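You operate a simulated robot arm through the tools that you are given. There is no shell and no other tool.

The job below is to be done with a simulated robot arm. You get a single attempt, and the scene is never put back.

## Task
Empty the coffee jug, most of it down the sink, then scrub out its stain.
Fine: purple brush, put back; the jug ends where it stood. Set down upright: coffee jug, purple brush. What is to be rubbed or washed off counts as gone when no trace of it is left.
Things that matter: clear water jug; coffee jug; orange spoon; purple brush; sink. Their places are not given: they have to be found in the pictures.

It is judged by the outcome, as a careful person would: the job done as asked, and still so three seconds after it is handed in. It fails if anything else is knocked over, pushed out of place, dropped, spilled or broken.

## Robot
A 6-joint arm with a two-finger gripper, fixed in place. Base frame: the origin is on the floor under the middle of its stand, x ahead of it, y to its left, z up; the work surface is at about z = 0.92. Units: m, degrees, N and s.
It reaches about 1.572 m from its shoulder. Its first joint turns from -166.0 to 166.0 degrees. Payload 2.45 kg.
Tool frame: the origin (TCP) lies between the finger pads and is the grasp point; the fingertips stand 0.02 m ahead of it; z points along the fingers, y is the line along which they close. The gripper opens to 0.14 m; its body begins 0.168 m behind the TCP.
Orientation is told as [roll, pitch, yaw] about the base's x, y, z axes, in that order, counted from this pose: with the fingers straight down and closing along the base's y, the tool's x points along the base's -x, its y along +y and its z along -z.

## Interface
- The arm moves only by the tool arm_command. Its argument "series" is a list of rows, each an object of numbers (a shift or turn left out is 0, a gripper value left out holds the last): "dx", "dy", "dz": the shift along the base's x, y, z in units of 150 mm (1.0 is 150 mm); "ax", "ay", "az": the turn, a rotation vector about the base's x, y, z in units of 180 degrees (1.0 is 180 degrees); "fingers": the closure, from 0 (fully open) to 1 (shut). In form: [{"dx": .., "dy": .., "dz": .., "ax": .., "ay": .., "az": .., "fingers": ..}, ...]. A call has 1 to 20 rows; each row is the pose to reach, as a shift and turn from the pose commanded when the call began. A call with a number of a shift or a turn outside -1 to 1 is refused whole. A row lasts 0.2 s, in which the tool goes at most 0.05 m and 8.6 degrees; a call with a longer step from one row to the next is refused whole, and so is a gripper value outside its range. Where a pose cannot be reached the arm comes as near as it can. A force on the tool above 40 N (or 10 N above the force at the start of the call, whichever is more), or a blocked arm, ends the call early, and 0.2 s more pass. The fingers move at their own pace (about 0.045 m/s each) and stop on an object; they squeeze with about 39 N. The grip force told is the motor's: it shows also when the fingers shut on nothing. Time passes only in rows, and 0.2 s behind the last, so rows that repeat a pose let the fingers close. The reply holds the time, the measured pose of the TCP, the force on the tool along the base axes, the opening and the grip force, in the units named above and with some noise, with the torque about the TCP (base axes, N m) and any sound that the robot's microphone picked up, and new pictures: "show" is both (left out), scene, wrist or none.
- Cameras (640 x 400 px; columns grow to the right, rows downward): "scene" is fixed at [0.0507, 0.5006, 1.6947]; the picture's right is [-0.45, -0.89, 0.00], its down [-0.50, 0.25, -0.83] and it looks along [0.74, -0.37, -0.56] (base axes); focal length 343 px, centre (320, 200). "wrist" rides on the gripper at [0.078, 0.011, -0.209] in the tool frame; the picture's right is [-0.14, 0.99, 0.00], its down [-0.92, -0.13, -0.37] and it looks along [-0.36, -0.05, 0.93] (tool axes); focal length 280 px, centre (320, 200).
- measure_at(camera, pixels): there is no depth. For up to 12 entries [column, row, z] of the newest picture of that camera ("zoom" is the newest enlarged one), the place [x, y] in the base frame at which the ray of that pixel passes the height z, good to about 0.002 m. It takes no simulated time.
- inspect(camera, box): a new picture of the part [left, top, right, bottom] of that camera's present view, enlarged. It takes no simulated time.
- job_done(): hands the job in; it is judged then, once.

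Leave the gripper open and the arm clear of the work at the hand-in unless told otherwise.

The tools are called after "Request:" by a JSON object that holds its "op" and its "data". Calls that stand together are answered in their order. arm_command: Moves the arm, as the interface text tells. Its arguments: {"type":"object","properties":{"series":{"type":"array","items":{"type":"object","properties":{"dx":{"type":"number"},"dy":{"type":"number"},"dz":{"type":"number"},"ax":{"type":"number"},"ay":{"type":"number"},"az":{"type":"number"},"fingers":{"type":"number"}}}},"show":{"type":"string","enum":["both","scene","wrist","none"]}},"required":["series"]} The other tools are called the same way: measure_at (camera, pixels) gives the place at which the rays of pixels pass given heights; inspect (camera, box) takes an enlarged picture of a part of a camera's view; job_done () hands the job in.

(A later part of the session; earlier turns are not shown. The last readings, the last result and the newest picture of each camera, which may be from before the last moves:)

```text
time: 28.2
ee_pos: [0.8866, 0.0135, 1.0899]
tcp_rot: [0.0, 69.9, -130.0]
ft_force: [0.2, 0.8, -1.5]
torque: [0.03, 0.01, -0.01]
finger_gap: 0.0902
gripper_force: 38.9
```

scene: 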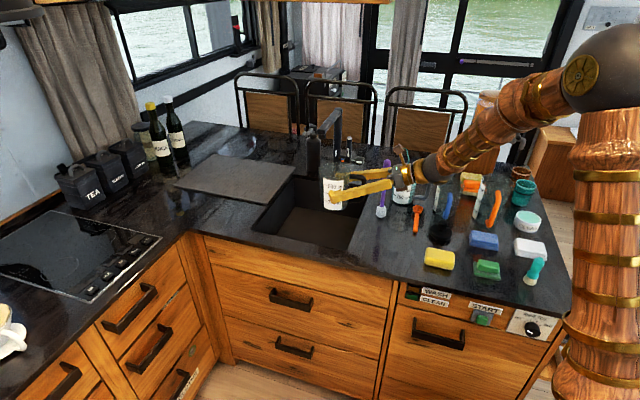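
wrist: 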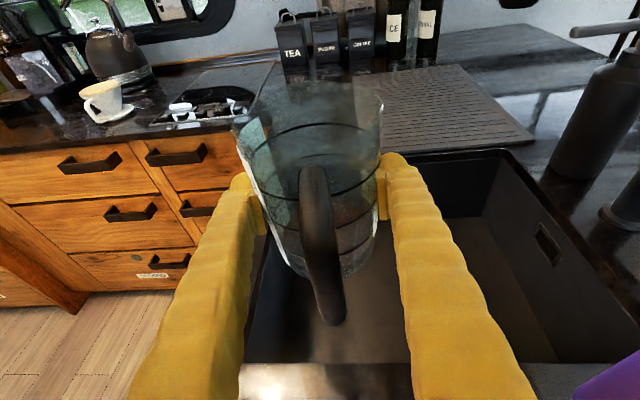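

The jug is over the sink with its spout toward the middle of the basin, and the brush top is at the lower-right corner of the wrist view, clear of the gripper. I begin tilting forward about the finger line, slowly, to 60°.

Request:
{"op": "arm_command", "data": {"series": [{"ax": -0.0085, "ay": 0.0071}, {"ax": -0.0213, "ay": 0.0179}, {"ax": -0.0383, "ay": 0.0322}, {"ax": -0.0553, "ay": 0.0464}, {"ax": -0.0723, "ay": 0.0607}, {"ax": -0.0894, "ay": 0.075}, {"ax": -0.1064, "ay": 0.0893}, {"ax": -0.1234, "ay": 0.1036}, {"ax": -0.1404, "ay": 0.1179}, {"ax": -0.1574, "ay": 0.1322}, {"ax": -0.1745, "ay": 0.1465}, {"ax": -0.1915, "ay": 0.1607}, {"ax": -0.2085, "ay": 0.175}, {"ax": -0.2255, "ay": 0.1893}, {"ax": -0.2426, "ay": 0.2036}, {"ax": -0.2511, "ay": 0.2108}, {"ax": -0.2553, "ay": 0.2143}, {"ax": -0.2553, "ay": 0.2143}]}}

Request:
{"op": "inspect", "data": {"camera": "scene", "box": [250, 90, 450, 260]}}

Request:
{"op": "inspect", "data": {"camera": "wrist", "box": [210, 60, 430, 300]}}

```text
time: 32.0
ee_pos: [0.8849, 0.0132, 1.0895]
tcp_rot: [0.0, 9.9, -130.0]
ft_force: [0.7, -0.8, -1.4]
torque: [0.01, -0.02, -0.03]
finger_gap: 0.0898
gripper_force: 39.2
```

scene: 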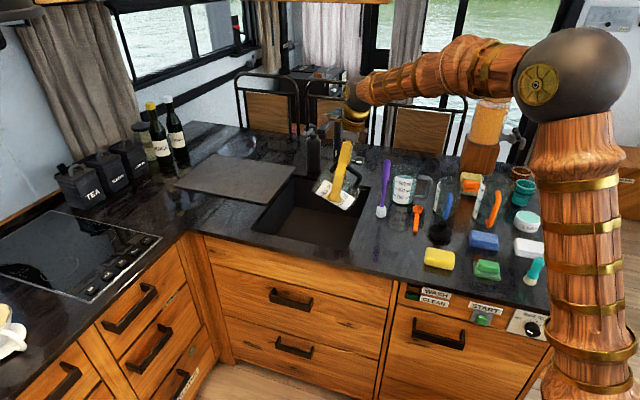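
wrist: 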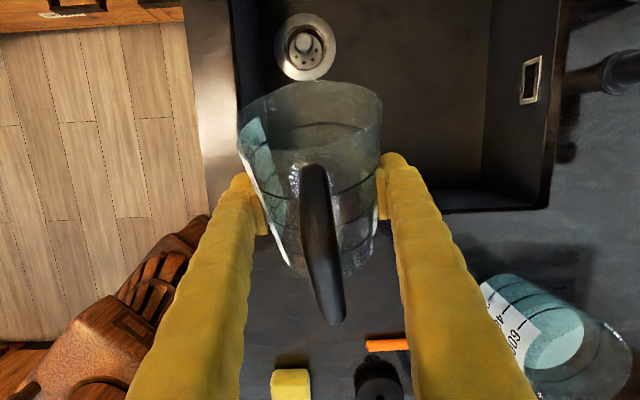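

```text
2.35 times, centred on (350, 175) of scene
```

zoom: 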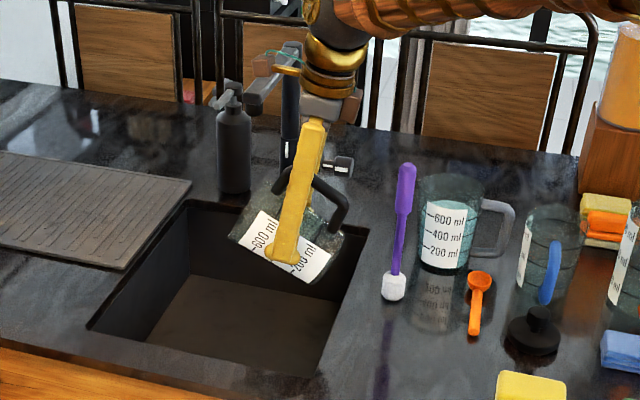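

```text
1.67 times, centred on (320, 180) of wrist
```

zoom: 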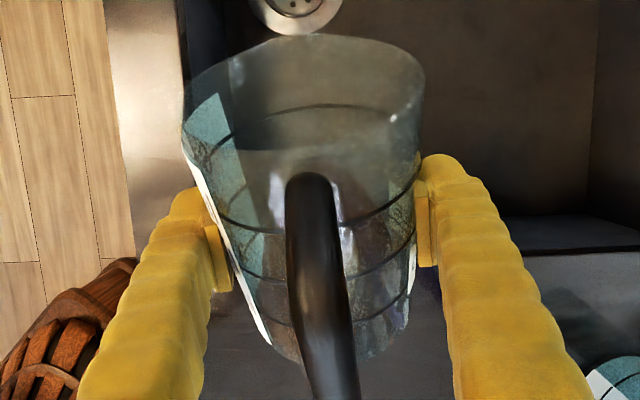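

The tilt is at 60° and the grip is steady. By triangulating both views, the faucet tip is at about (1.08, -0.02, 1.205), about 0.17 m to the side of the tool, so there is room. I continue the tilt to 100°.

Request:
{"op": "arm_command", "data": {"series": [{"ax": -0.0085, "ay": 0.0071}, {"ax": -0.0213, "ay": 0.0179}, {"ax": -0.0383, "ay": 0.0322}, {"ax": -0.0553, "ay": 0.0464}, {"ax": -0.0723, "ay": 0.0607}, {"ax": -0.0894, "ay": 0.075}, {"ax": -0.1064, "ay": 0.0893}, {"ax": -0.1234, "ay": 0.1036}, {"ax": -0.1404, "ay": 0.1179}, {"ax": -0.1574, "ay": 0.1322}, {"ax": -0.1702, "ay": 0.1429}, {"ax": -0.1702, "ay": 0.1429}]}}

Request:
{"op": "inspect", "data": {"camera": "scene", "box": [250, 90, 450, 260]}}

Request:
{"op": "inspect", "data": {"camera": "wrist", "box": [210, 60, 430, 300]}}

```text
time: 34.6
ee_pos: [0.8859, 0.0135, 1.0895]
tcp_rot: [0.0, -30.0, -129.9]
ft_force: [0.5, -0.5, 0.2]
torque: [-0.03, 0.02, 0.0]
finger_gap: 0.0898
gripper_force: 38.9
```

scene: 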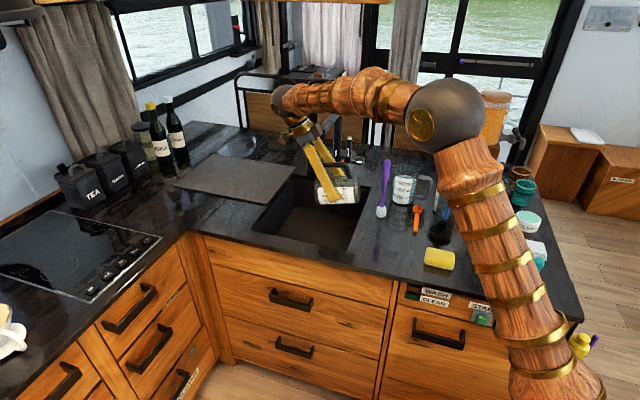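
wrist: 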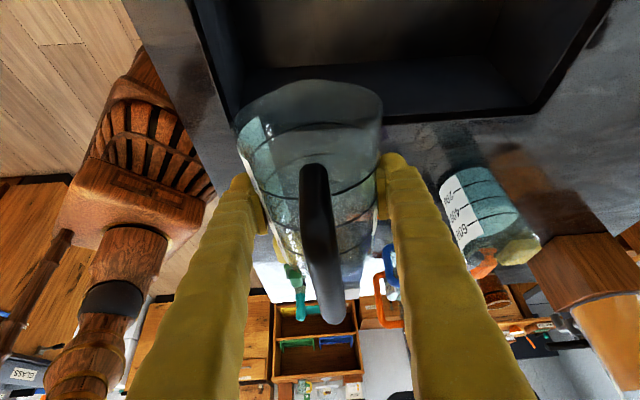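

```text
2.35 times, centred on (350, 175) of scene
```

zoom: 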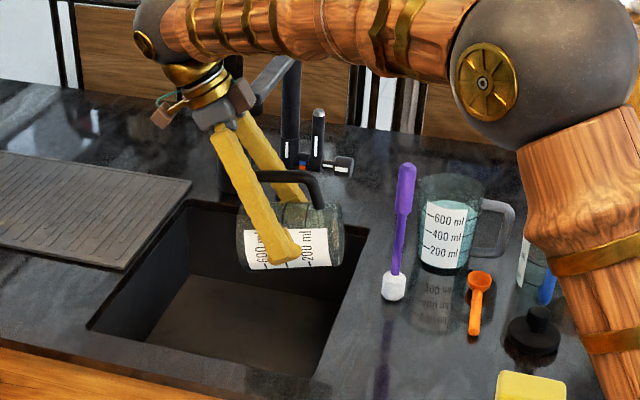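

```text
1.67 times, centred on (320, 180) of wrist
```

zoom: 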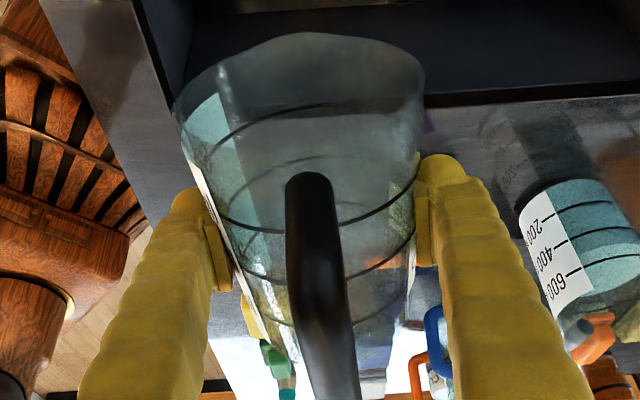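

The force along z rose from about -1.5 N to about 0, so the coffee has run out into the basin. I tilt on to 130° and hold for a moment so the last of it drains.

Request:
{"op": "arm_command", "data": {"series": [{"ax": -0.0085, "ay": 0.0071}, {"ax": -0.0255, "ay": 0.0214}, {"ax": -0.0425, "ay": 0.0357}, {"ax": -0.0596, "ay": 0.05}, {"ax": -0.0766, "ay": 0.0643}, {"ax": -0.0936, "ay": 0.0786}, {"ax": -0.1106, "ay": 0.0929}, {"ax": -0.1234, "ay": 0.1036}, {"ax": -0.1277, "ay": 0.1072}, {"ax": -0.1277, "ay": 0.1072}, {"ax": -0.1277, "ay": 0.1072}, {"ax": -0.1277, "ay": 0.1072}, {"ax": -0.1277, "ay": 0.1072}, {"ax": -0.1277, "ay": 0.1072}]}}

Request:
{"op": "inspect", "data": {"camera": "scene", "box": [250, 90, 450, 260]}}

Request:
{"op": "inspect", "data": {"camera": "wrist", "box": [210, 60, 430, 300]}}

```text
time: 37.6
ee_pos: [0.8722, 0.0048, 1.0744]
tcp_rot: [0.5, -59.4, -130.0]
ft_force: [-0.7, 0.6, -0.5]
torque: [-0.04, -0.05, -0.01]
finger_gap: 0.0891
gripper_force: 38.5
out of reach, approached as far as the arm can: row 8, 9, 10, 11, 12, 13, 14
```

scene: 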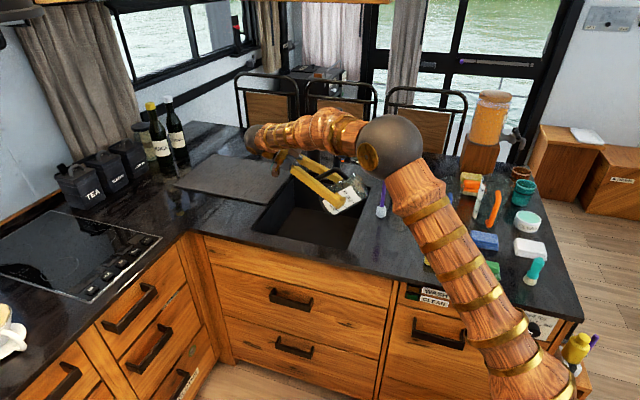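
wrist: 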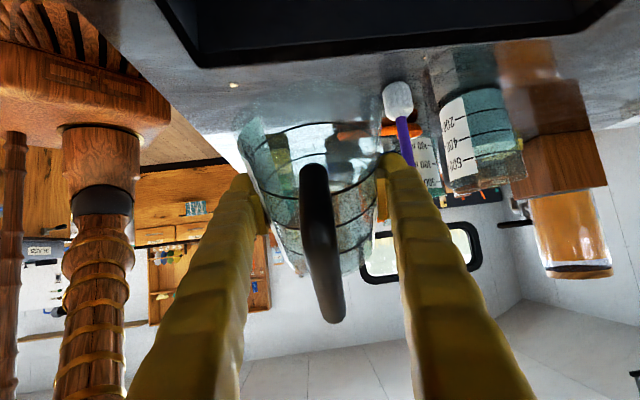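

```text
2.35 times, centred on (350, 175) of scene
```

zoom: 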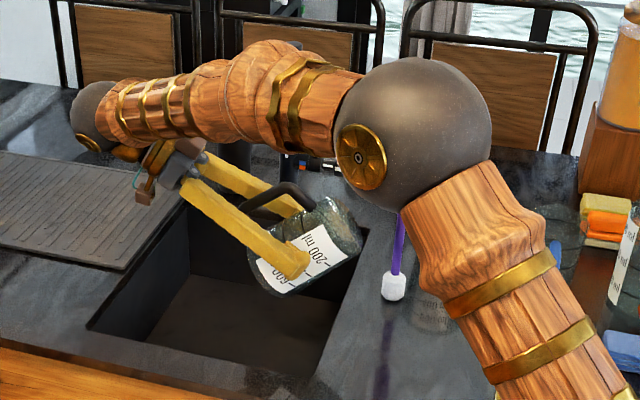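

```text
1.67 times, centred on (320, 180) of wrist
```

zoom: 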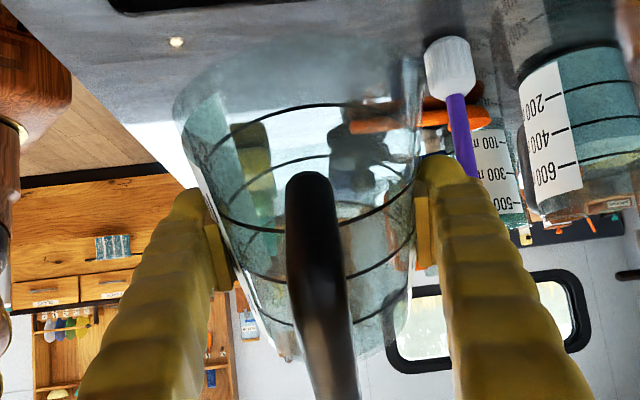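

Nothing brown is left in the jug walls, and the jug is held upside-down enough to drain. The arm ran slightly short of reach, and the brush still stands at about (381,207). I now rotate back the same way, first 70°.

Request:
{"op": "arm_command", "data": {"series": [{"ax": 0.0085, "ay": -0.0071}, {"ax": 0.0255, "ay": -0.0214}, {"ax": 0.0425, "ay": -0.0357}, {"ax": 0.0596, "ay": -0.05}, {"ax": 0.0766, "ay": -0.0643}, {"ax": 0.0936, "ay": -0.0786}, {"ax": 0.1106, "ay": -0.0929}, {"ax": 0.1277, "ay": -0.1072}, {"ax": 0.149, "ay": -0.1251}, {"ax": 0.1702, "ay": -0.1429}, {"ax": 0.1915, "ay": -0.1608}, {"ax": 0.2128, "ay": -0.1787}, {"ax": 0.234, "ay": -0.1965}, {"ax": 0.2553, "ay": -0.2144}, {"ax": 0.2766, "ay": -0.2322}, {"ax": 0.2979, "ay": -0.2501}, {"ax": 0.2979, "ay": -0.2501}]}}

Request:
{"op": "inspect", "data": {"camera": "wrist", "box": [210, 60, 430, 300]}}

Request:
{"op": "inspect", "data": {"camera": "scene", "box": [250, 90, 450, 260]}}

```text
time: 41.2
ee_pos: [0.8724, 0.0052, 1.0739]
tcp_rot: [0.0, 10.0, -130.0]
ft_force: [0.6, -0.1, -1.0]
torque: [0.0, 0.04, -0.04]
finger_gap: 0.0895
gripper_force: 38.5
```

scene: 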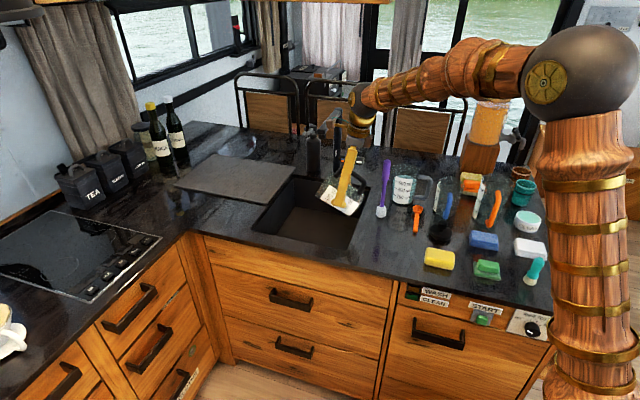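
wrist: 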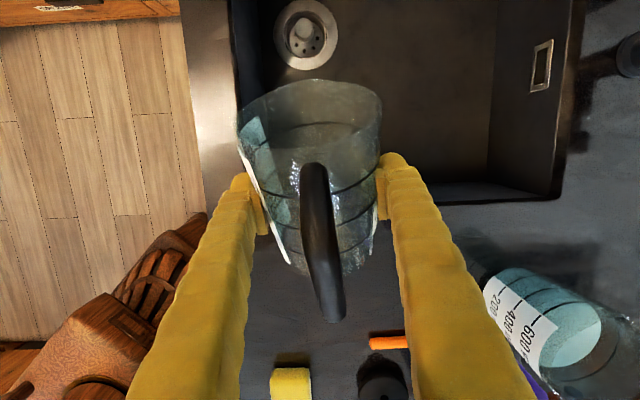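

```text
1.67 times, centred on (320, 180) of wrist
```

zoom: 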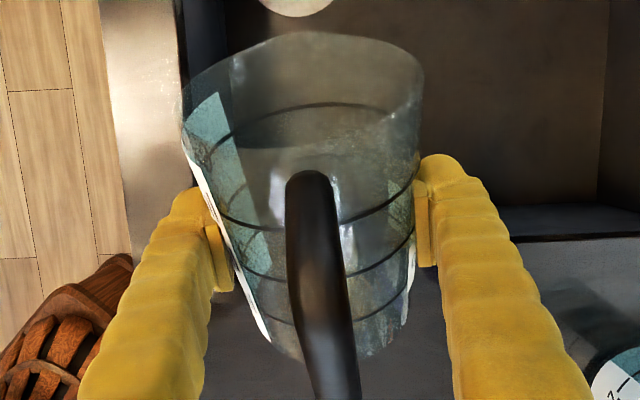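

```text
2.35 times, centred on (350, 175) of scene
```

zoom: 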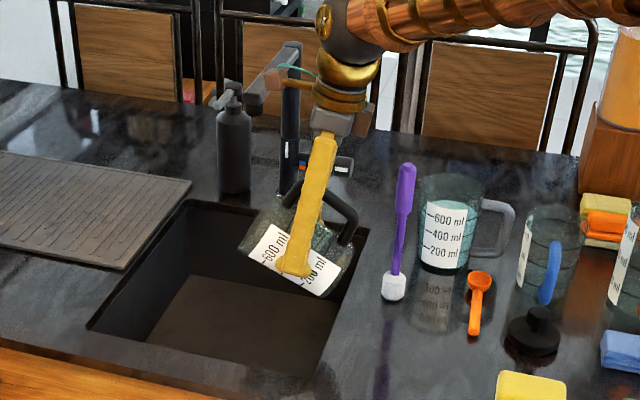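

The jug is empty and held firmly. The commanded position was clipped to (0.8724, 0.0052, 1.0739). I rotate the remaining 60° so it is upright again.

Request:
{"op": "arm_command", "data": {"series": [{"ax": 0.0085, "ay": -0.0071}, {"ax": 0.0255, "ay": -0.0214}, {"ax": 0.0425, "ay": -0.0357}, {"ax": 0.0596, "ay": -0.05}, {"ax": 0.0809, "ay": -0.0679}, {"ax": 0.1021, "ay": -0.0857}, {"ax": 0.1234, "ay": -0.1036}, {"ax": 0.1447, "ay": -0.1215}, {"ax": 0.166, "ay": -0.1393}, {"ax": 0.1872, "ay": -0.1572}, {"ax": 0.2085, "ay": -0.175}, {"ax": 0.2298, "ay": -0.1929}, {"ax": 0.2468, "ay": -0.2072}, {"ax": 0.2553, "ay": -0.2144}, {"ax": 0.2553, "ay": -0.2144}]}}

Request:
{"op": "inspect", "data": {"camera": "wrist", "box": [210, 60, 430, 300]}}

Request:
{"op": "inspect", "data": {"camera": "scene", "box": [280, 140, 400, 240]}}

```text
time: 44.4
ee_pos: [0.8718, 0.004, 1.0754]
tcp_rot: [0.0, 70.0, -129.9]
ft_force: [0.3, 0.6, -0.2]
torque: [0.02, -0.02, 0.0]
finger_gap: 0.0887
gripper_force: 39.1
```

scene: 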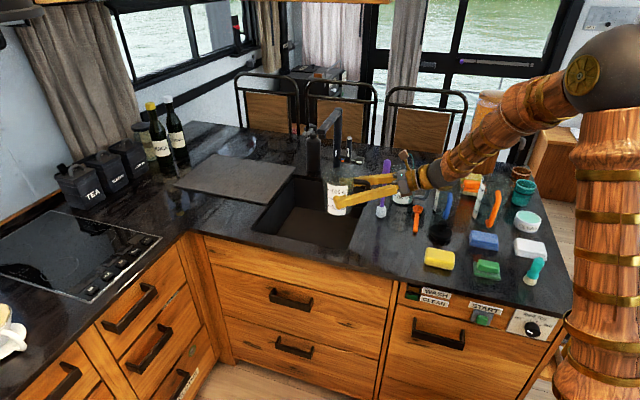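
wrist: 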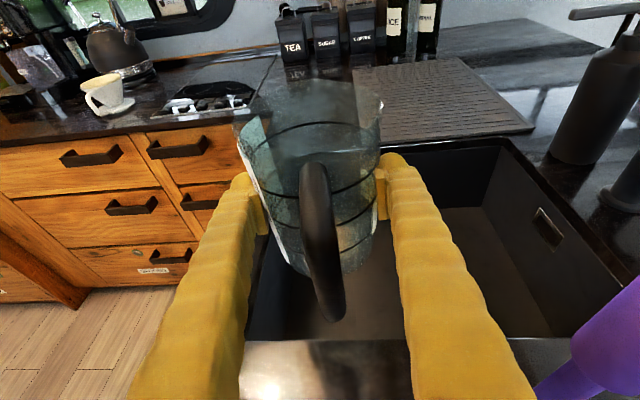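

```text
1.67 times, centred on (320, 180) of wrist
```

zoom: 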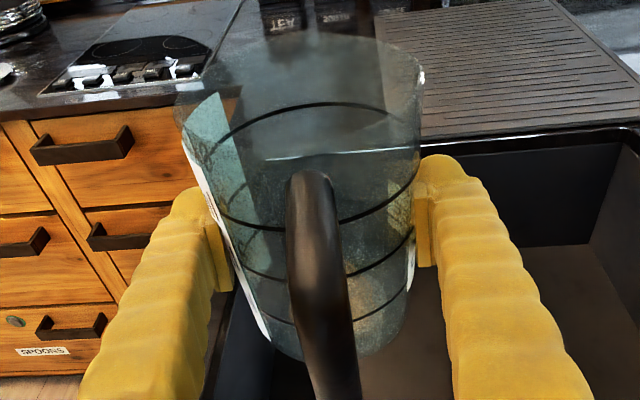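

```text
4.00 times, centred on (340, 190) of scene
```

zoom: 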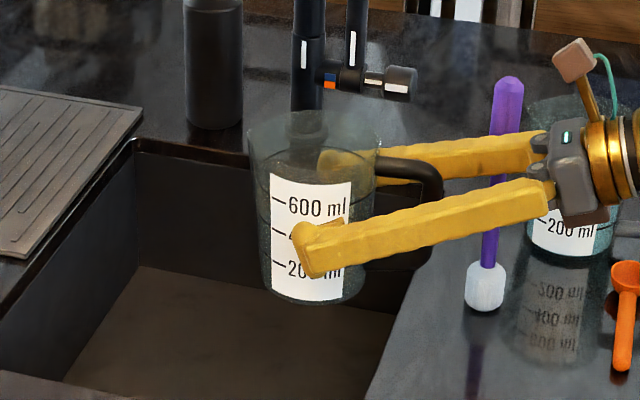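

The jug is upright and empty. Now I carry it back along the same path in two gentle stages.

Request:
{"op": "arm_command", "data": {"series": [{"dx": -0.01, "dy": -0.007}, {"dx": -0.03, "dy": -0.0215}, {"dx": -0.07, "dy": -0.05}, {"dx": -0.12, "dy": -0.086}, {"dx": -0.18, "dy": -0.129}, {"dx": -0.24, "dy": -0.172}, {"dx": -0.3, "dy": -0.215}, {"dx": -0.36, "dy": -0.258}, {"dx": -0.42, "dy": -0.301}, {"dx": -0.48, "dy": -0.344}, {"dx": -0.54, "dy": -0.387}, {"dx": -0.6, "dy": -0.43}, {"dx": -0.66, "dy": -0.473}, {"dx": -0.72, "dy": -0.516}, {"dx": -0.77, "dy": -0.552}, {"dx": -0.79, "dy": -0.566}, {"dx": -0.8, "dy": -0.573}, {"dx": -0.8, "dy": -0.573}]}}

```text
time: 48.2
ee_pos: [0.7511, -0.0815, 1.0746]
tcp_rot: [0.0, 69.9, -130.0]
ft_force: [-0.4, 0.1, -1.1]
torque: [0.03, 0.0, 0.01]
finger_gap: 0.0887
gripper_force: 38.9
```

scene: 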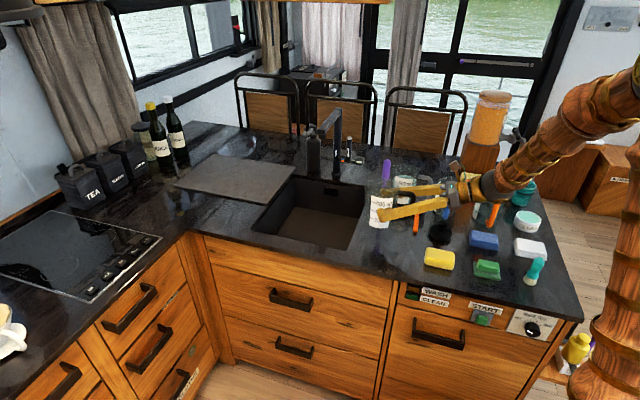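
wrist: 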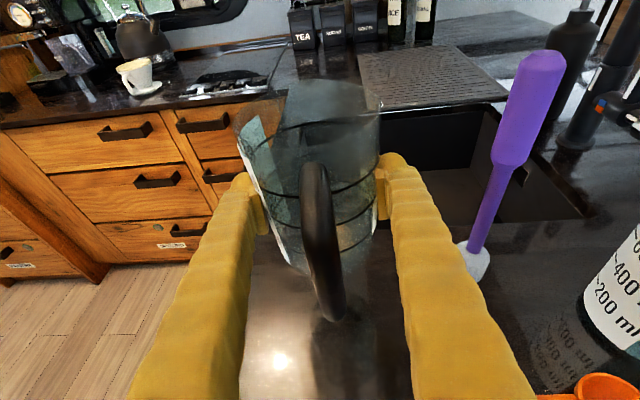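

I compare the jug's seat in the grip against the earlier enlarged view (same box) before lowering it.

Request:
{"op": "inspect", "data": {"camera": "wrist", "box": [210, 80, 430, 300]}}

Request:
{"op": "inspect", "data": {"camera": "scene", "box": [350, 150, 450, 250]}}

```text
1.82 times, centred on (320, 190) of wrist
```

zoom: 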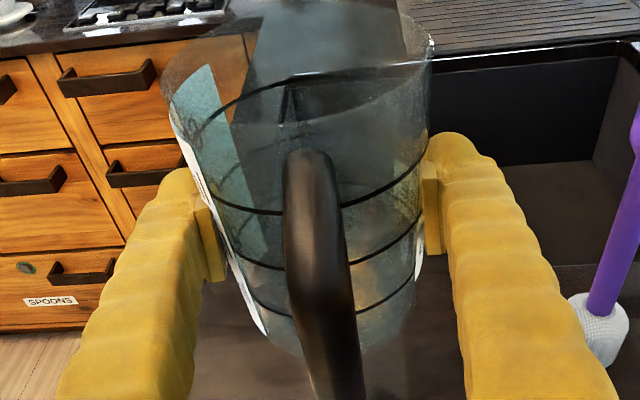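

```text
4.00 times, centred on (400, 200) of scene
```

zoom: 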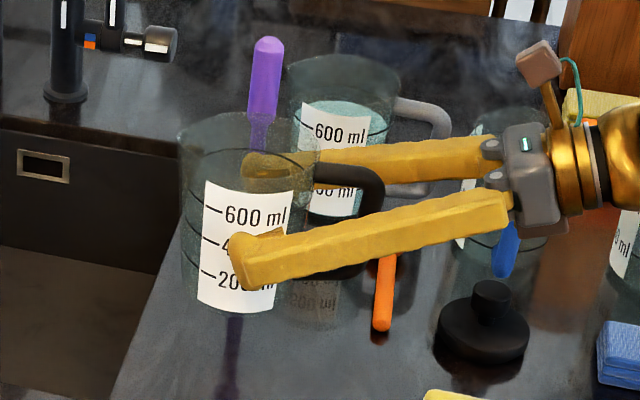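

The jug sits about 2–3 mm higher in the grip than before, which is negligible. I move over the original spot and lower to just above the surface.

Request:
{"op": "arm_command", "data": {"series": [{"dx": -0.04, "dy": -0.03}, {"dx": -0.1, "dy": -0.075}, {"dx": -0.16, "dy": -0.12}, {"dx": -0.21, "dy": -0.157}, {"dx": -0.24, "dy": -0.18}, {"dx": -0.24, "dy": -0.18, "dz": -0.03}, {"dx": -0.24, "dy": -0.18, "dz": -0.08}, {"dx": -0.24, "dy": -0.18, "dz": -0.14}, {"dx": -0.24, "dy": -0.18, "dz": -0.2}, {"dx": -0.24, "dy": -0.18, "dz": -0.26}, {"dx": -0.24, "dy": -0.18, "dz": -0.32}, {"dx": -0.24, "dy": -0.18, "dz": -0.38}, {"dx": -0.24, "dy": -0.18, "dz": -0.43}, {"dx": -0.24, "dy": -0.18, "dz": -0.47}, {"dx": -0.24, "dy": -0.18, "dz": -0.5}, {"dx": -0.24, "dy": -0.18, "dz": -0.52}, {"dx": -0.24, "dy": -0.18, "dz": -0.53}]}}

Request:
{"op": "inspect", "data": {"camera": "scene", "box": [360, 150, 500, 280]}}

```text
time: 51.8
ee_pos: [0.7154, -0.1085, 0.9953]
tcp_rot: [0.0, 69.9, -129.9]
ft_force: [0.9, -0.4, -1.4]
torque: [0.02, 0.01, 0.0]
finger_gap: 0.0885
gripper_force: 39.6
```

scene: 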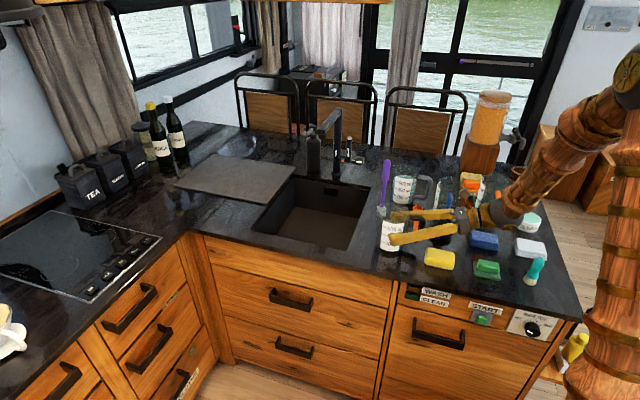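
wrist: 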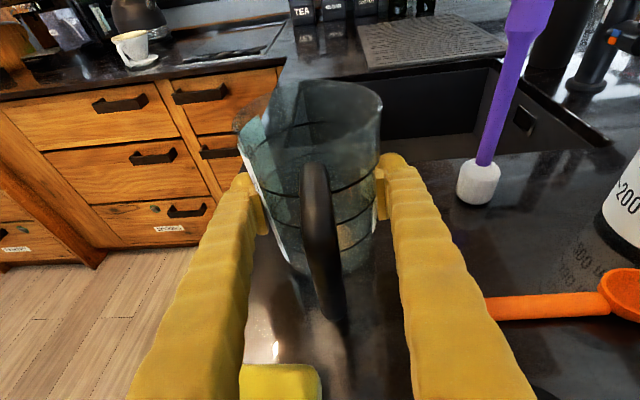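

```text
3.08 times, centred on (430, 215) of scene
```

zoom: 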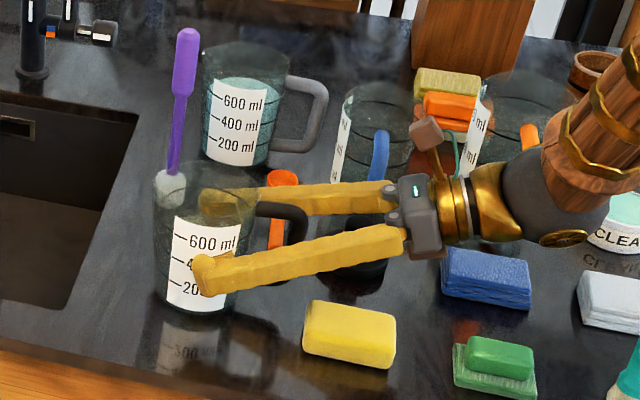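

Compared with the untouched view, the jug has crept about 8 mm forward in the grip (label left edge about 8 enlarged px to the left). I shift back by that amount while still hovering, then compare with the very first enlarged views.

Request:
{"op": "arm_command", "data": {"series": [{"dx": -0.012, "dy": -0.024}, {"dx": -0.025, "dy": -0.049}, {"dx": -0.025, "dy": -0.049}], "show": "none"}}

Request:
{"op": "inspect", "data": {"camera": "scene", "box": [375, 195, 435, 260]}}

```text
time: 52.6
ee_pos: [0.7121, -0.1162, 0.9963]
tcp_rot: [0.0, 69.9, -129.9]
ft_force: [-0.2, -0.4, -1.3]
torque: [0.04, -0.03, -0.01]
finger_gap: 0.0883
gripper_force: 39.1
```

```text
6.15 times, centred on (405, 228) of scene
```

zoom: 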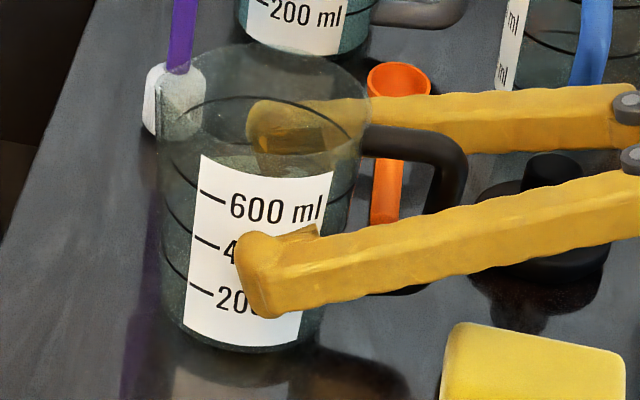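

The position now matches the original view within about 1.5 mm sideways; the rest is hover height. I lower in 1.5 mm steps to touch down.

Request:
{"op": "arm_command", "data": {"series": [{"dz": -0.01}, {"dz": -0.02}, {"dz": -0.03}, {"dz": -0.04}, {"dz": -0.05}, {"dz": -0.06}, {"dz": -0.065}], "show": "none"}}

Request:
{"op": "inspect", "data": {"camera": "scene", "box": [375, 195, 435, 260]}}

```text
time: 54.2
ee_pos: [0.7121, -0.1157, 0.9878]
tcp_rot: [0.5, 70.1, -129.5]
ft_force: [-1.6, -0.3, 5.7]
torque: [-0.12, -0.07, -0.01]
finger_gap: 0.0887
gripper_force: 39.3
stopped in row 7: the force on the tool passed its limit at 41 N (the readings are from after the stop); the commanded pose is now the measured one
```

```text
6.15 times, centred on (405, 228) of scene
```

zoom: 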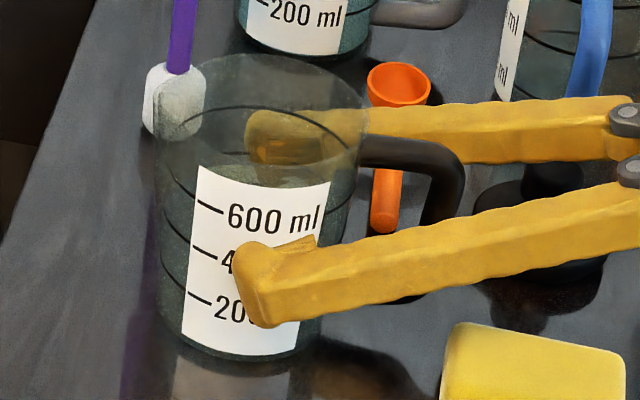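

Touch-down, and the label sits at the same enlarged pixels as at the start (197,165)/(180,342). I open the fingers.

Request:
{"op": "arm_command", "data": {"series": [{"fingers": 0.3}, {"fingers": 0.2}, {"fingers": 0.0}, {"fingers": 0.0}, {"fingers": 0.0}, {"fingers": 0.0}]}}

Request:
{"op": "inspect", "data": {"camera": "scene", "box": [375, 195, 435, 260]}}

Request:
{"op": "inspect", "data": {"camera": "wrist", "box": [210, 80, 430, 300]}}

```text
time: 55.6
ee_pos: [0.7123, -0.1156, 0.9865]
tcp_rot: [0.4, 70.1, -129.6]
ft_force: [-0.1, 0.6, 0.3]
torque: [-0.01, 0.0, 0.0]
finger_gap: 0.1399
gripper_force: 0.0
```

scene: 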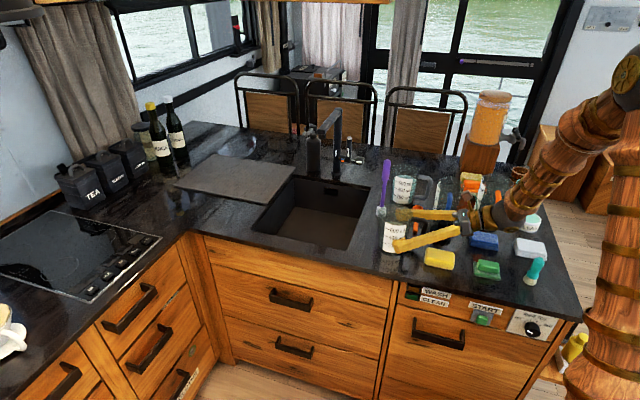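
wrist: 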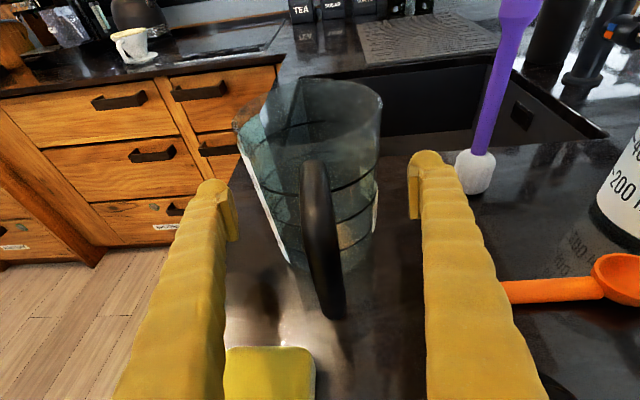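

```text
6.15 times, centred on (405, 228) of scene
```

zoom: 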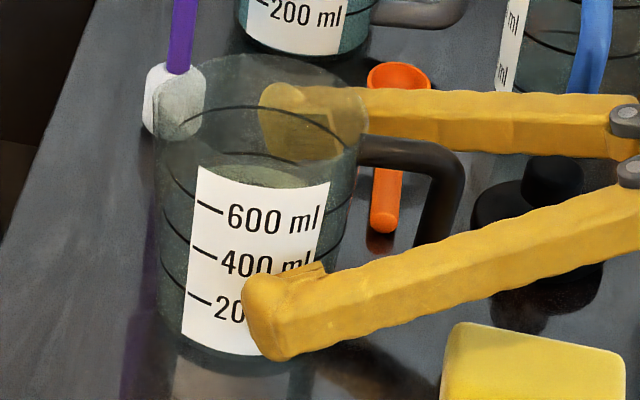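

```text
1.82 times, centred on (320, 190) of wrist
```

zoom: 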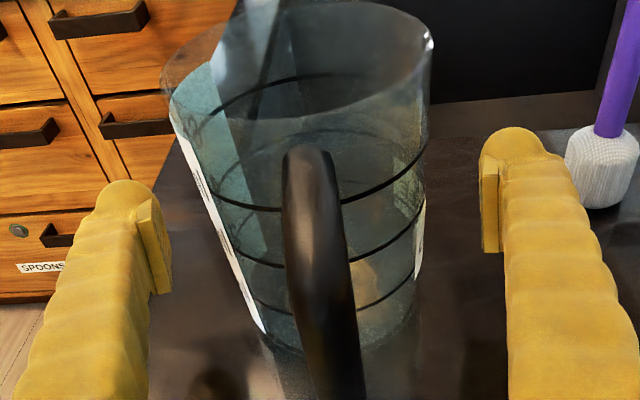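

The jug stands upright at its original spot, and there is a small brownish patch visible low inside it (wrist about (345,234)), likely the stain. I back off straight along the tool axis.

Request:
{"op": "arm_command", "data": {"series": [{"dx": -0.05, "dy": -0.06, "dz": 0.0285}, {"dx": -0.15, "dy": -0.1785, "dz": 0.0847}, {"dx": -0.25, "dy": -0.2975, "dz": 0.141}, {"dx": -0.35, "dy": -0.4165, "dz": 0.1976}, {"dx": -0.45, "dy": -0.5355, "dz": 0.254}, {"dx": -0.55, "dy": -0.6545, "dz": 0.31}, {"dx": -0.65, "dy": -0.7735, "dz": 0.367}, {"dx": -0.75, "dy": -0.8925, "dz": 0.423}, {"dx": -0.815, "dy": -0.97, "dz": 0.46}, {"dx": -0.815, "dy": -0.97, "dz": 0.46}]}}

Request:
{"op": "inspect", "data": {"camera": "wrist", "box": [250, 70, 400, 240]}}

Request:
{"op": "inspect", "data": {"camera": "scene", "box": [375, 195, 435, 260]}}

```text
time: 57.8
ee_pos: [0.5904, -0.2628, 1.0557]
tcp_rot: [0.2, 70.1, -129.6]
ft_force: [0.3, -0.8, -0.8]
torque: [0.02, 0.03, -0.01]
finger_gap: 0.1399
gripper_force: 0.2
```

scene: 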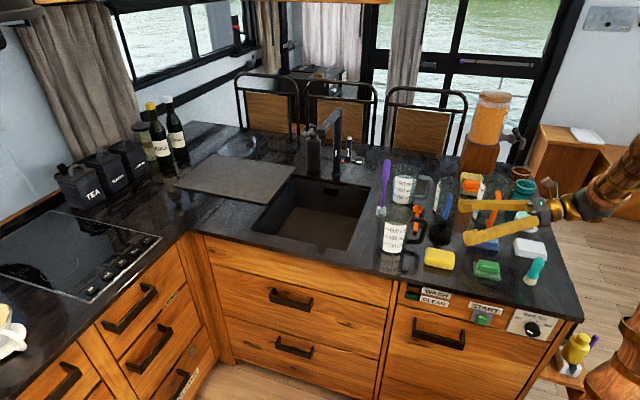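
wrist: 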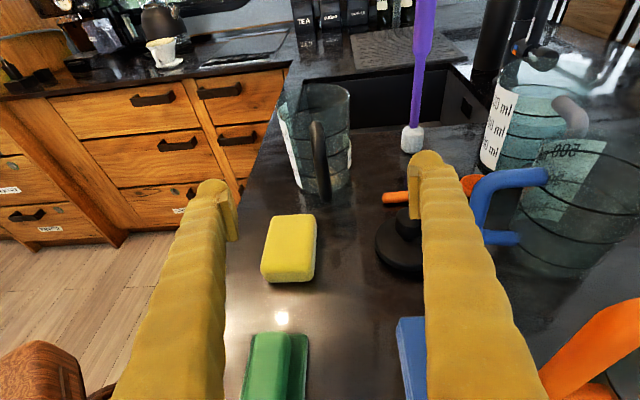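

```text
2.35 times, centred on (325, 155) of wrist
```

zoom: 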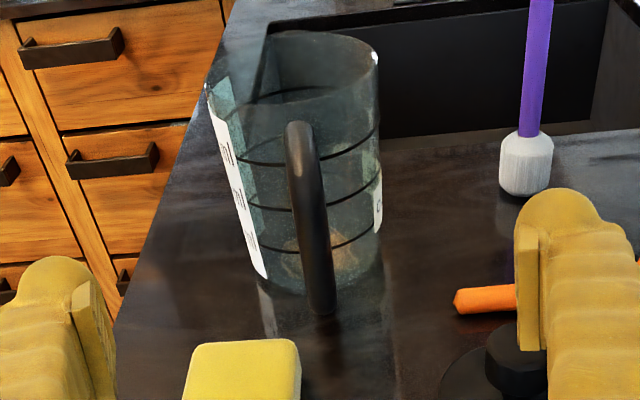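

```text
6.15 times, centred on (405, 228) of scene
```

zoom: 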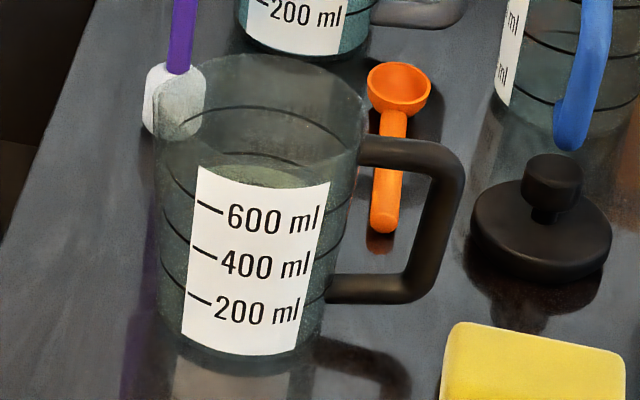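

The jug matches its original place and pose, and a brownish ring shows at its bottom through the wall at enlarged (330,255). I raise, then turn the fingers down with the wrist camera above the jug to look inside.

Request:
{"op": "arm_command", "data": {"series": [{"dz": 0.15}, {"dz": 0.4}, {"dz": 0.65}, {"dz": 0.9}, {"dz": 1.0}], "show": "none"}}

Request:
{"op": "arm_command", "data": {"series": [{"ax": -0.0331, "ay": 0.0278, "dz": 0.1}, {"ax": -0.0662, "ay": 0.0556, "dz": 0.2}, {"ax": -0.0993, "ay": 0.0834, "dz": 0.3, "dx": 0.05, "dy": 0.06}, {"ax": -0.1324, "ay": 0.1112, "dz": 0.4, "dx": 0.12, "dy": 0.14}, {"ax": -0.1655, "ay": 0.139, "dz": 0.5, "dx": 0.2, "dy": 0.23}, {"ax": -0.1986, "ay": 0.1668, "dz": 0.6, "dx": 0.28, "dy": 0.32}, {"ax": -0.2317, "ay": 0.1946, "dz": 0.7, "dx": 0.36, "dy": 0.41}, {"ax": -0.2648, "ay": 0.2222, "dz": 0.8, "dx": 0.44, "dy": 0.5}, {"ax": -0.2979, "ay": 0.25, "dz": 0.9, "dx": 0.52, "dy": 0.6}, {"ax": -0.2979, "ay": 0.25, "dz": 0.9, "dx": 0.52, "dy": 0.6}]}}

Request:
{"op": "inspect", "data": {"camera": "wrist", "box": [270, 40, 370, 140]}}

```text
time: 59.0
ee_pos: [0.5905, -0.2616, 1.208]
tcp_rot: [0.2, 70.1, -129.6]
ft_force: [-0.3, 0.3, 0.4]
torque: [0.01, 0.0, 0.0]
finger_gap: 0.14
gripper_force: 0.1
```

```text
time: 61.2
ee_pos: [0.6676, -0.1702, 1.3405]
tcp_rot: [0.0, 0.0, -129.9]
ft_force: [0.6, -0.5, -0.8]
torque: [-0.02, 0.04, -0.02]
finger_gap: 0.1399
gripper_force: 0.1
```

scene: 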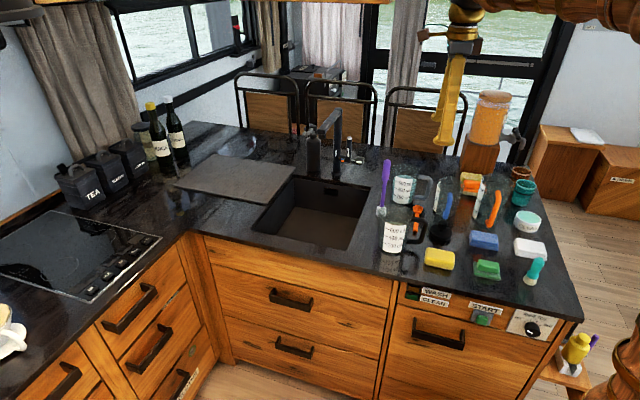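
wrist: 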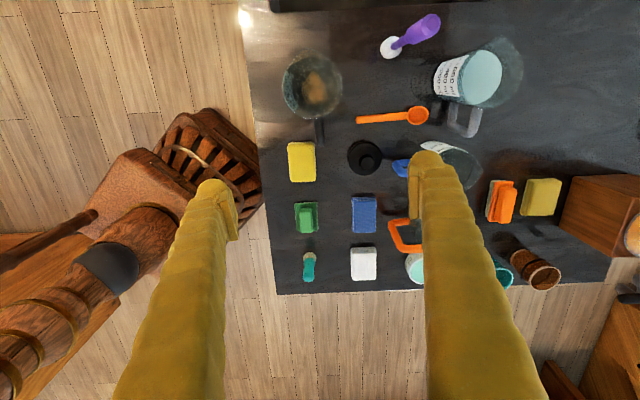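

```text
4.00 times, centred on (320, 90) of wrist
```

zoom: 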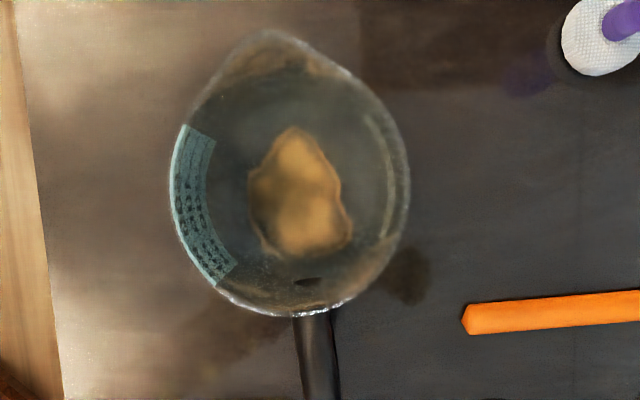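

I can see the stain: an irregular brown patch on the inside bottom of the jug, at enlarged (247–352, 125–258). I measure its outline at the bottom height, the jug rim and the brush.

Request:
{"op": "measure_at", "data": {"camera": "zoom", "pixels": [[290, 127, 0.925], [340, 185, 0.925], [350, 225, 0.925], [330, 245, 0.925], [300, 256, 0.925], [262, 240, 0.925], [250, 200, 0.925], [262, 165, 0.925], [298, 200, 0.925], [170, 190, 1.055], [410, 180, 1.055], [308, 315, 1.055]]}}

Request:
{"op": "measure_at", "data": {"camera": "wrist", "pixels": [[390, 47, 0.94], [431, 21, 1.158], [390, 47, 0.96], [300, 55, 1.055], [340, 85, 1.055], [285, 85, 1.055]]}}

Request:
{"op": "inspect", "data": {"camera": "wrist", "box": [360, 0, 480, 80]}}

```text
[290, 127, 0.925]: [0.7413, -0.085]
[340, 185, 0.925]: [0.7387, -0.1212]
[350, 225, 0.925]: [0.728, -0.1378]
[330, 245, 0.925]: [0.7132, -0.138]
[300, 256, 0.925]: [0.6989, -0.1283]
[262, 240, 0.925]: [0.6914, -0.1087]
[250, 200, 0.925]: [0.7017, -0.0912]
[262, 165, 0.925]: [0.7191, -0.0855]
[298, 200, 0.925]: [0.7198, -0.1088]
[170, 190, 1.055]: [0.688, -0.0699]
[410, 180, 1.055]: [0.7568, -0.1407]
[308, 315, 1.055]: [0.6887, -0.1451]
```

```text
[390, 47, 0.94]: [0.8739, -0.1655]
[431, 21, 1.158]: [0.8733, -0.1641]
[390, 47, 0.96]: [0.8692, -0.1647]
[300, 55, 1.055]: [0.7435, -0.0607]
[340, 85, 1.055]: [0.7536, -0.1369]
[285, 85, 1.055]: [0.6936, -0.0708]
```

```text
5.00 times, centred on (420, 40) of wrist
```

zoom: 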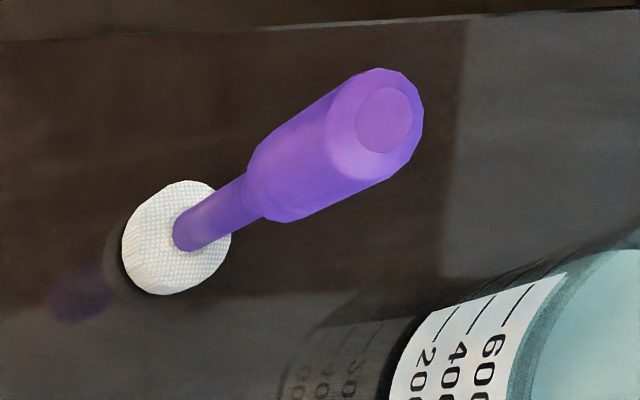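

The stain lies on the inside bottom within about 33 mm of the jug centre (0.719, -0.110). The brush head is about 38 mm wide, so small circles inside the jug will cover it. The brush axis is at about (0.872, -0.167). I move above the brush, turning the closing line (yaw to -80°) so the fingers clear the water jug, and narrow the opening.

Request:
{"op": "arm_command", "data": {"series": [{"az": 0.035, "dx": 0.1, "dy": 0.0, "fingers": 0.45}, {"az": 0.075, "dx": 0.25, "dy": 0.0, "fingers": 0.45}, {"az": 0.115, "dx": 0.4, "dy": 0.0, "fingers": 0.45}, {"az": 0.155, "dx": 0.55, "dy": 0.0, "fingers": 0.45}, {"az": 0.2, "dx": 0.7, "dy": 0.01, "fingers": 0.45}, {"az": 0.24, "dx": 0.85, "dy": 0.02, "fingers": 0.45}, {"az": 0.2778, "dx": 0.95, "dy": 0.02, "fingers": 0.45}, {"az": 0.2778, "dx": 0.95, "dy": 0.02, "fingers": 0.45}]}}

```text
time: 63.0
ee_pos: [0.8113, -0.1681, 1.3415]
tcp_rot: [0.0, 0.1, -79.8]
ft_force: [-0.3, -0.4, -0.1]
torque: [-0.01, 0.0, 0.0]
finger_gap: 0.0769
gripper_force: 0.1
```

scene: 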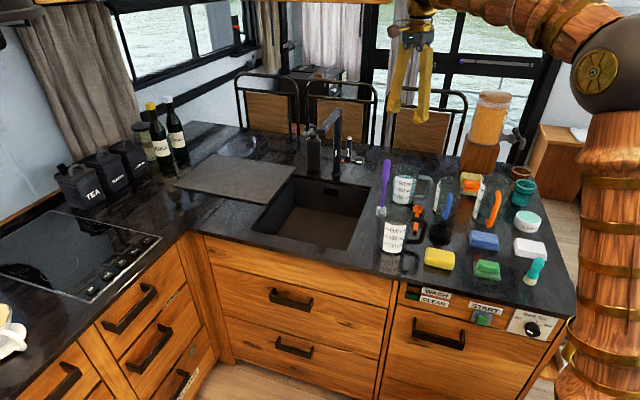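
wrist: 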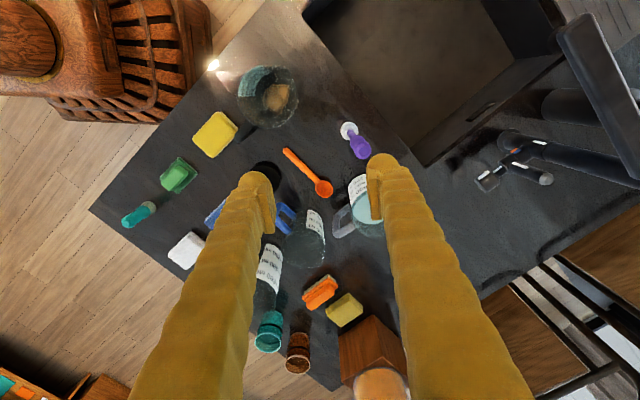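

The brush shows in the wrist view with its head at (348,130) and handle top at (360,147). I zoom and measure its axis.

Request:
{"op": "inspect", "data": {"camera": "wrist", "box": [320, 100, 400, 180]}}

Request:
{"op": "measure_at", "data": {"camera": "wrist", "pixels": [[348, 130, 0.945], [348, 130, 0.96], [361, 149, 1.155], [361, 149, 1.13], [353, 138, 1.06]]}}

```text
5.00 times, centred on (360, 140) of wrist
```

zoom: 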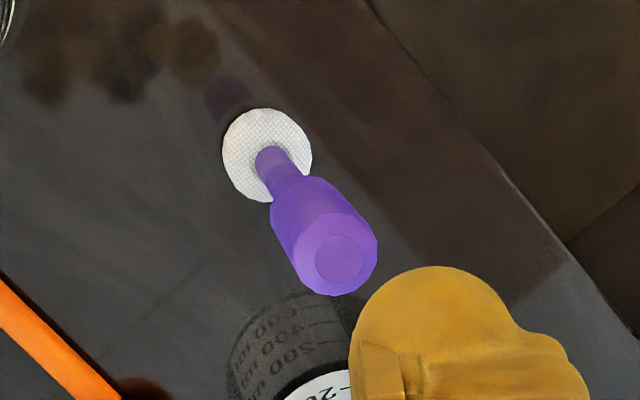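

```text
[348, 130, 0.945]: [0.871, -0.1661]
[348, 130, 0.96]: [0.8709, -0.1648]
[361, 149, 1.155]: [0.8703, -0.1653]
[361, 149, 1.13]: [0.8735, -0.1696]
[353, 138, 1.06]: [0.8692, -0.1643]
```

I refine with the face centres: handle top at raw (363.6,151.6) and the shaft root at (350,133).

Request:
{"op": "measure_at", "data": {"camera": "wrist", "pixels": [[363.6, 151.6, 1.155], [363.6, 151.6, 1.145], [349.6, 131, 0.955], [350, 133, 0.97], [354, 139.5, 1.06]]}}

Request:
{"op": "inspect", "data": {"camera": "scene", "box": [365, 150, 405, 225]}}

```text
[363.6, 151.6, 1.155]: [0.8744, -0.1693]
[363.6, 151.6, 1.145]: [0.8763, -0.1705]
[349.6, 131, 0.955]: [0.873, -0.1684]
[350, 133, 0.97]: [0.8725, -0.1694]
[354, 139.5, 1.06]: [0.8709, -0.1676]
```

```text
5.33 times, centred on (385, 188) of scene
```

zoom: 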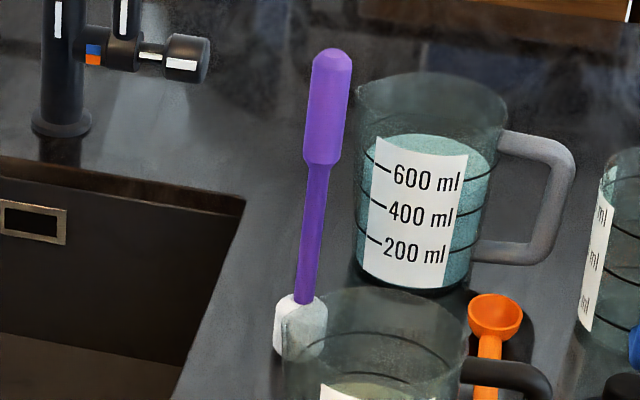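

The brush is vertical with its axis at (0.873, -0.169), top 1.16, thick handle 1.08–1.16 and head 0.92–0.968. I centre over it and come down to just above its top.

Request:
{"op": "arm_command", "data": {"series": [{"dx": 0.2}, {"dx": 0.411, "dy": -0.006}, {"dx": 0.411, "dy": -0.006, "dz": -0.2}, {"dx": 0.411, "dy": -0.006, "dz": -0.4}, {"dx": 0.411, "dy": -0.006, "dz": -0.6}, {"dx": 0.411, "dy": -0.006, "dz": -0.8}, {"dx": 0.411, "dy": -0.006, "dz": -0.8}]}}

Request:
{"op": "inspect", "data": {"camera": "scene", "box": [340, 100, 450, 230]}}

```text
time: 64.6
ee_pos: [0.8719, -0.1669, 1.2208]
tcp_rot: [0.0, 0.1, -79.8]
ft_force: [0.4, -1.2, 0.3]
torque: [-0.02, 0.02, -0.01]
finger_gap: 0.0769
gripper_force: 0.0
```

scene: 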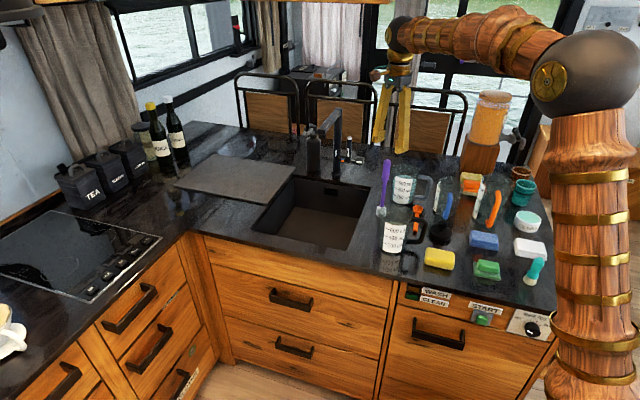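
wrist: 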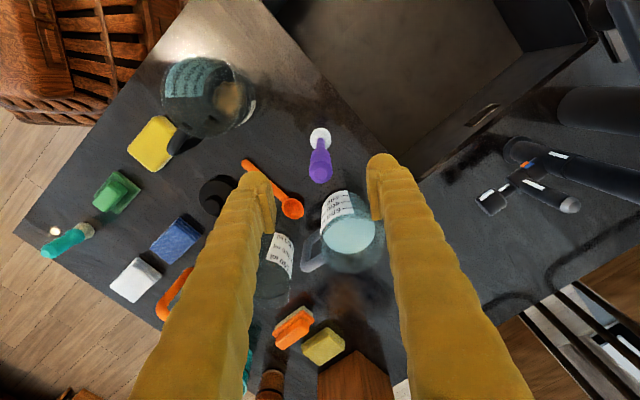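

```text
3.08 times, centred on (395, 165) of scene
```

zoom: 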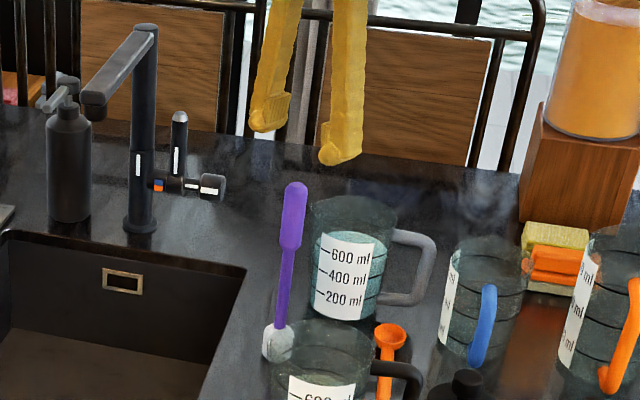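

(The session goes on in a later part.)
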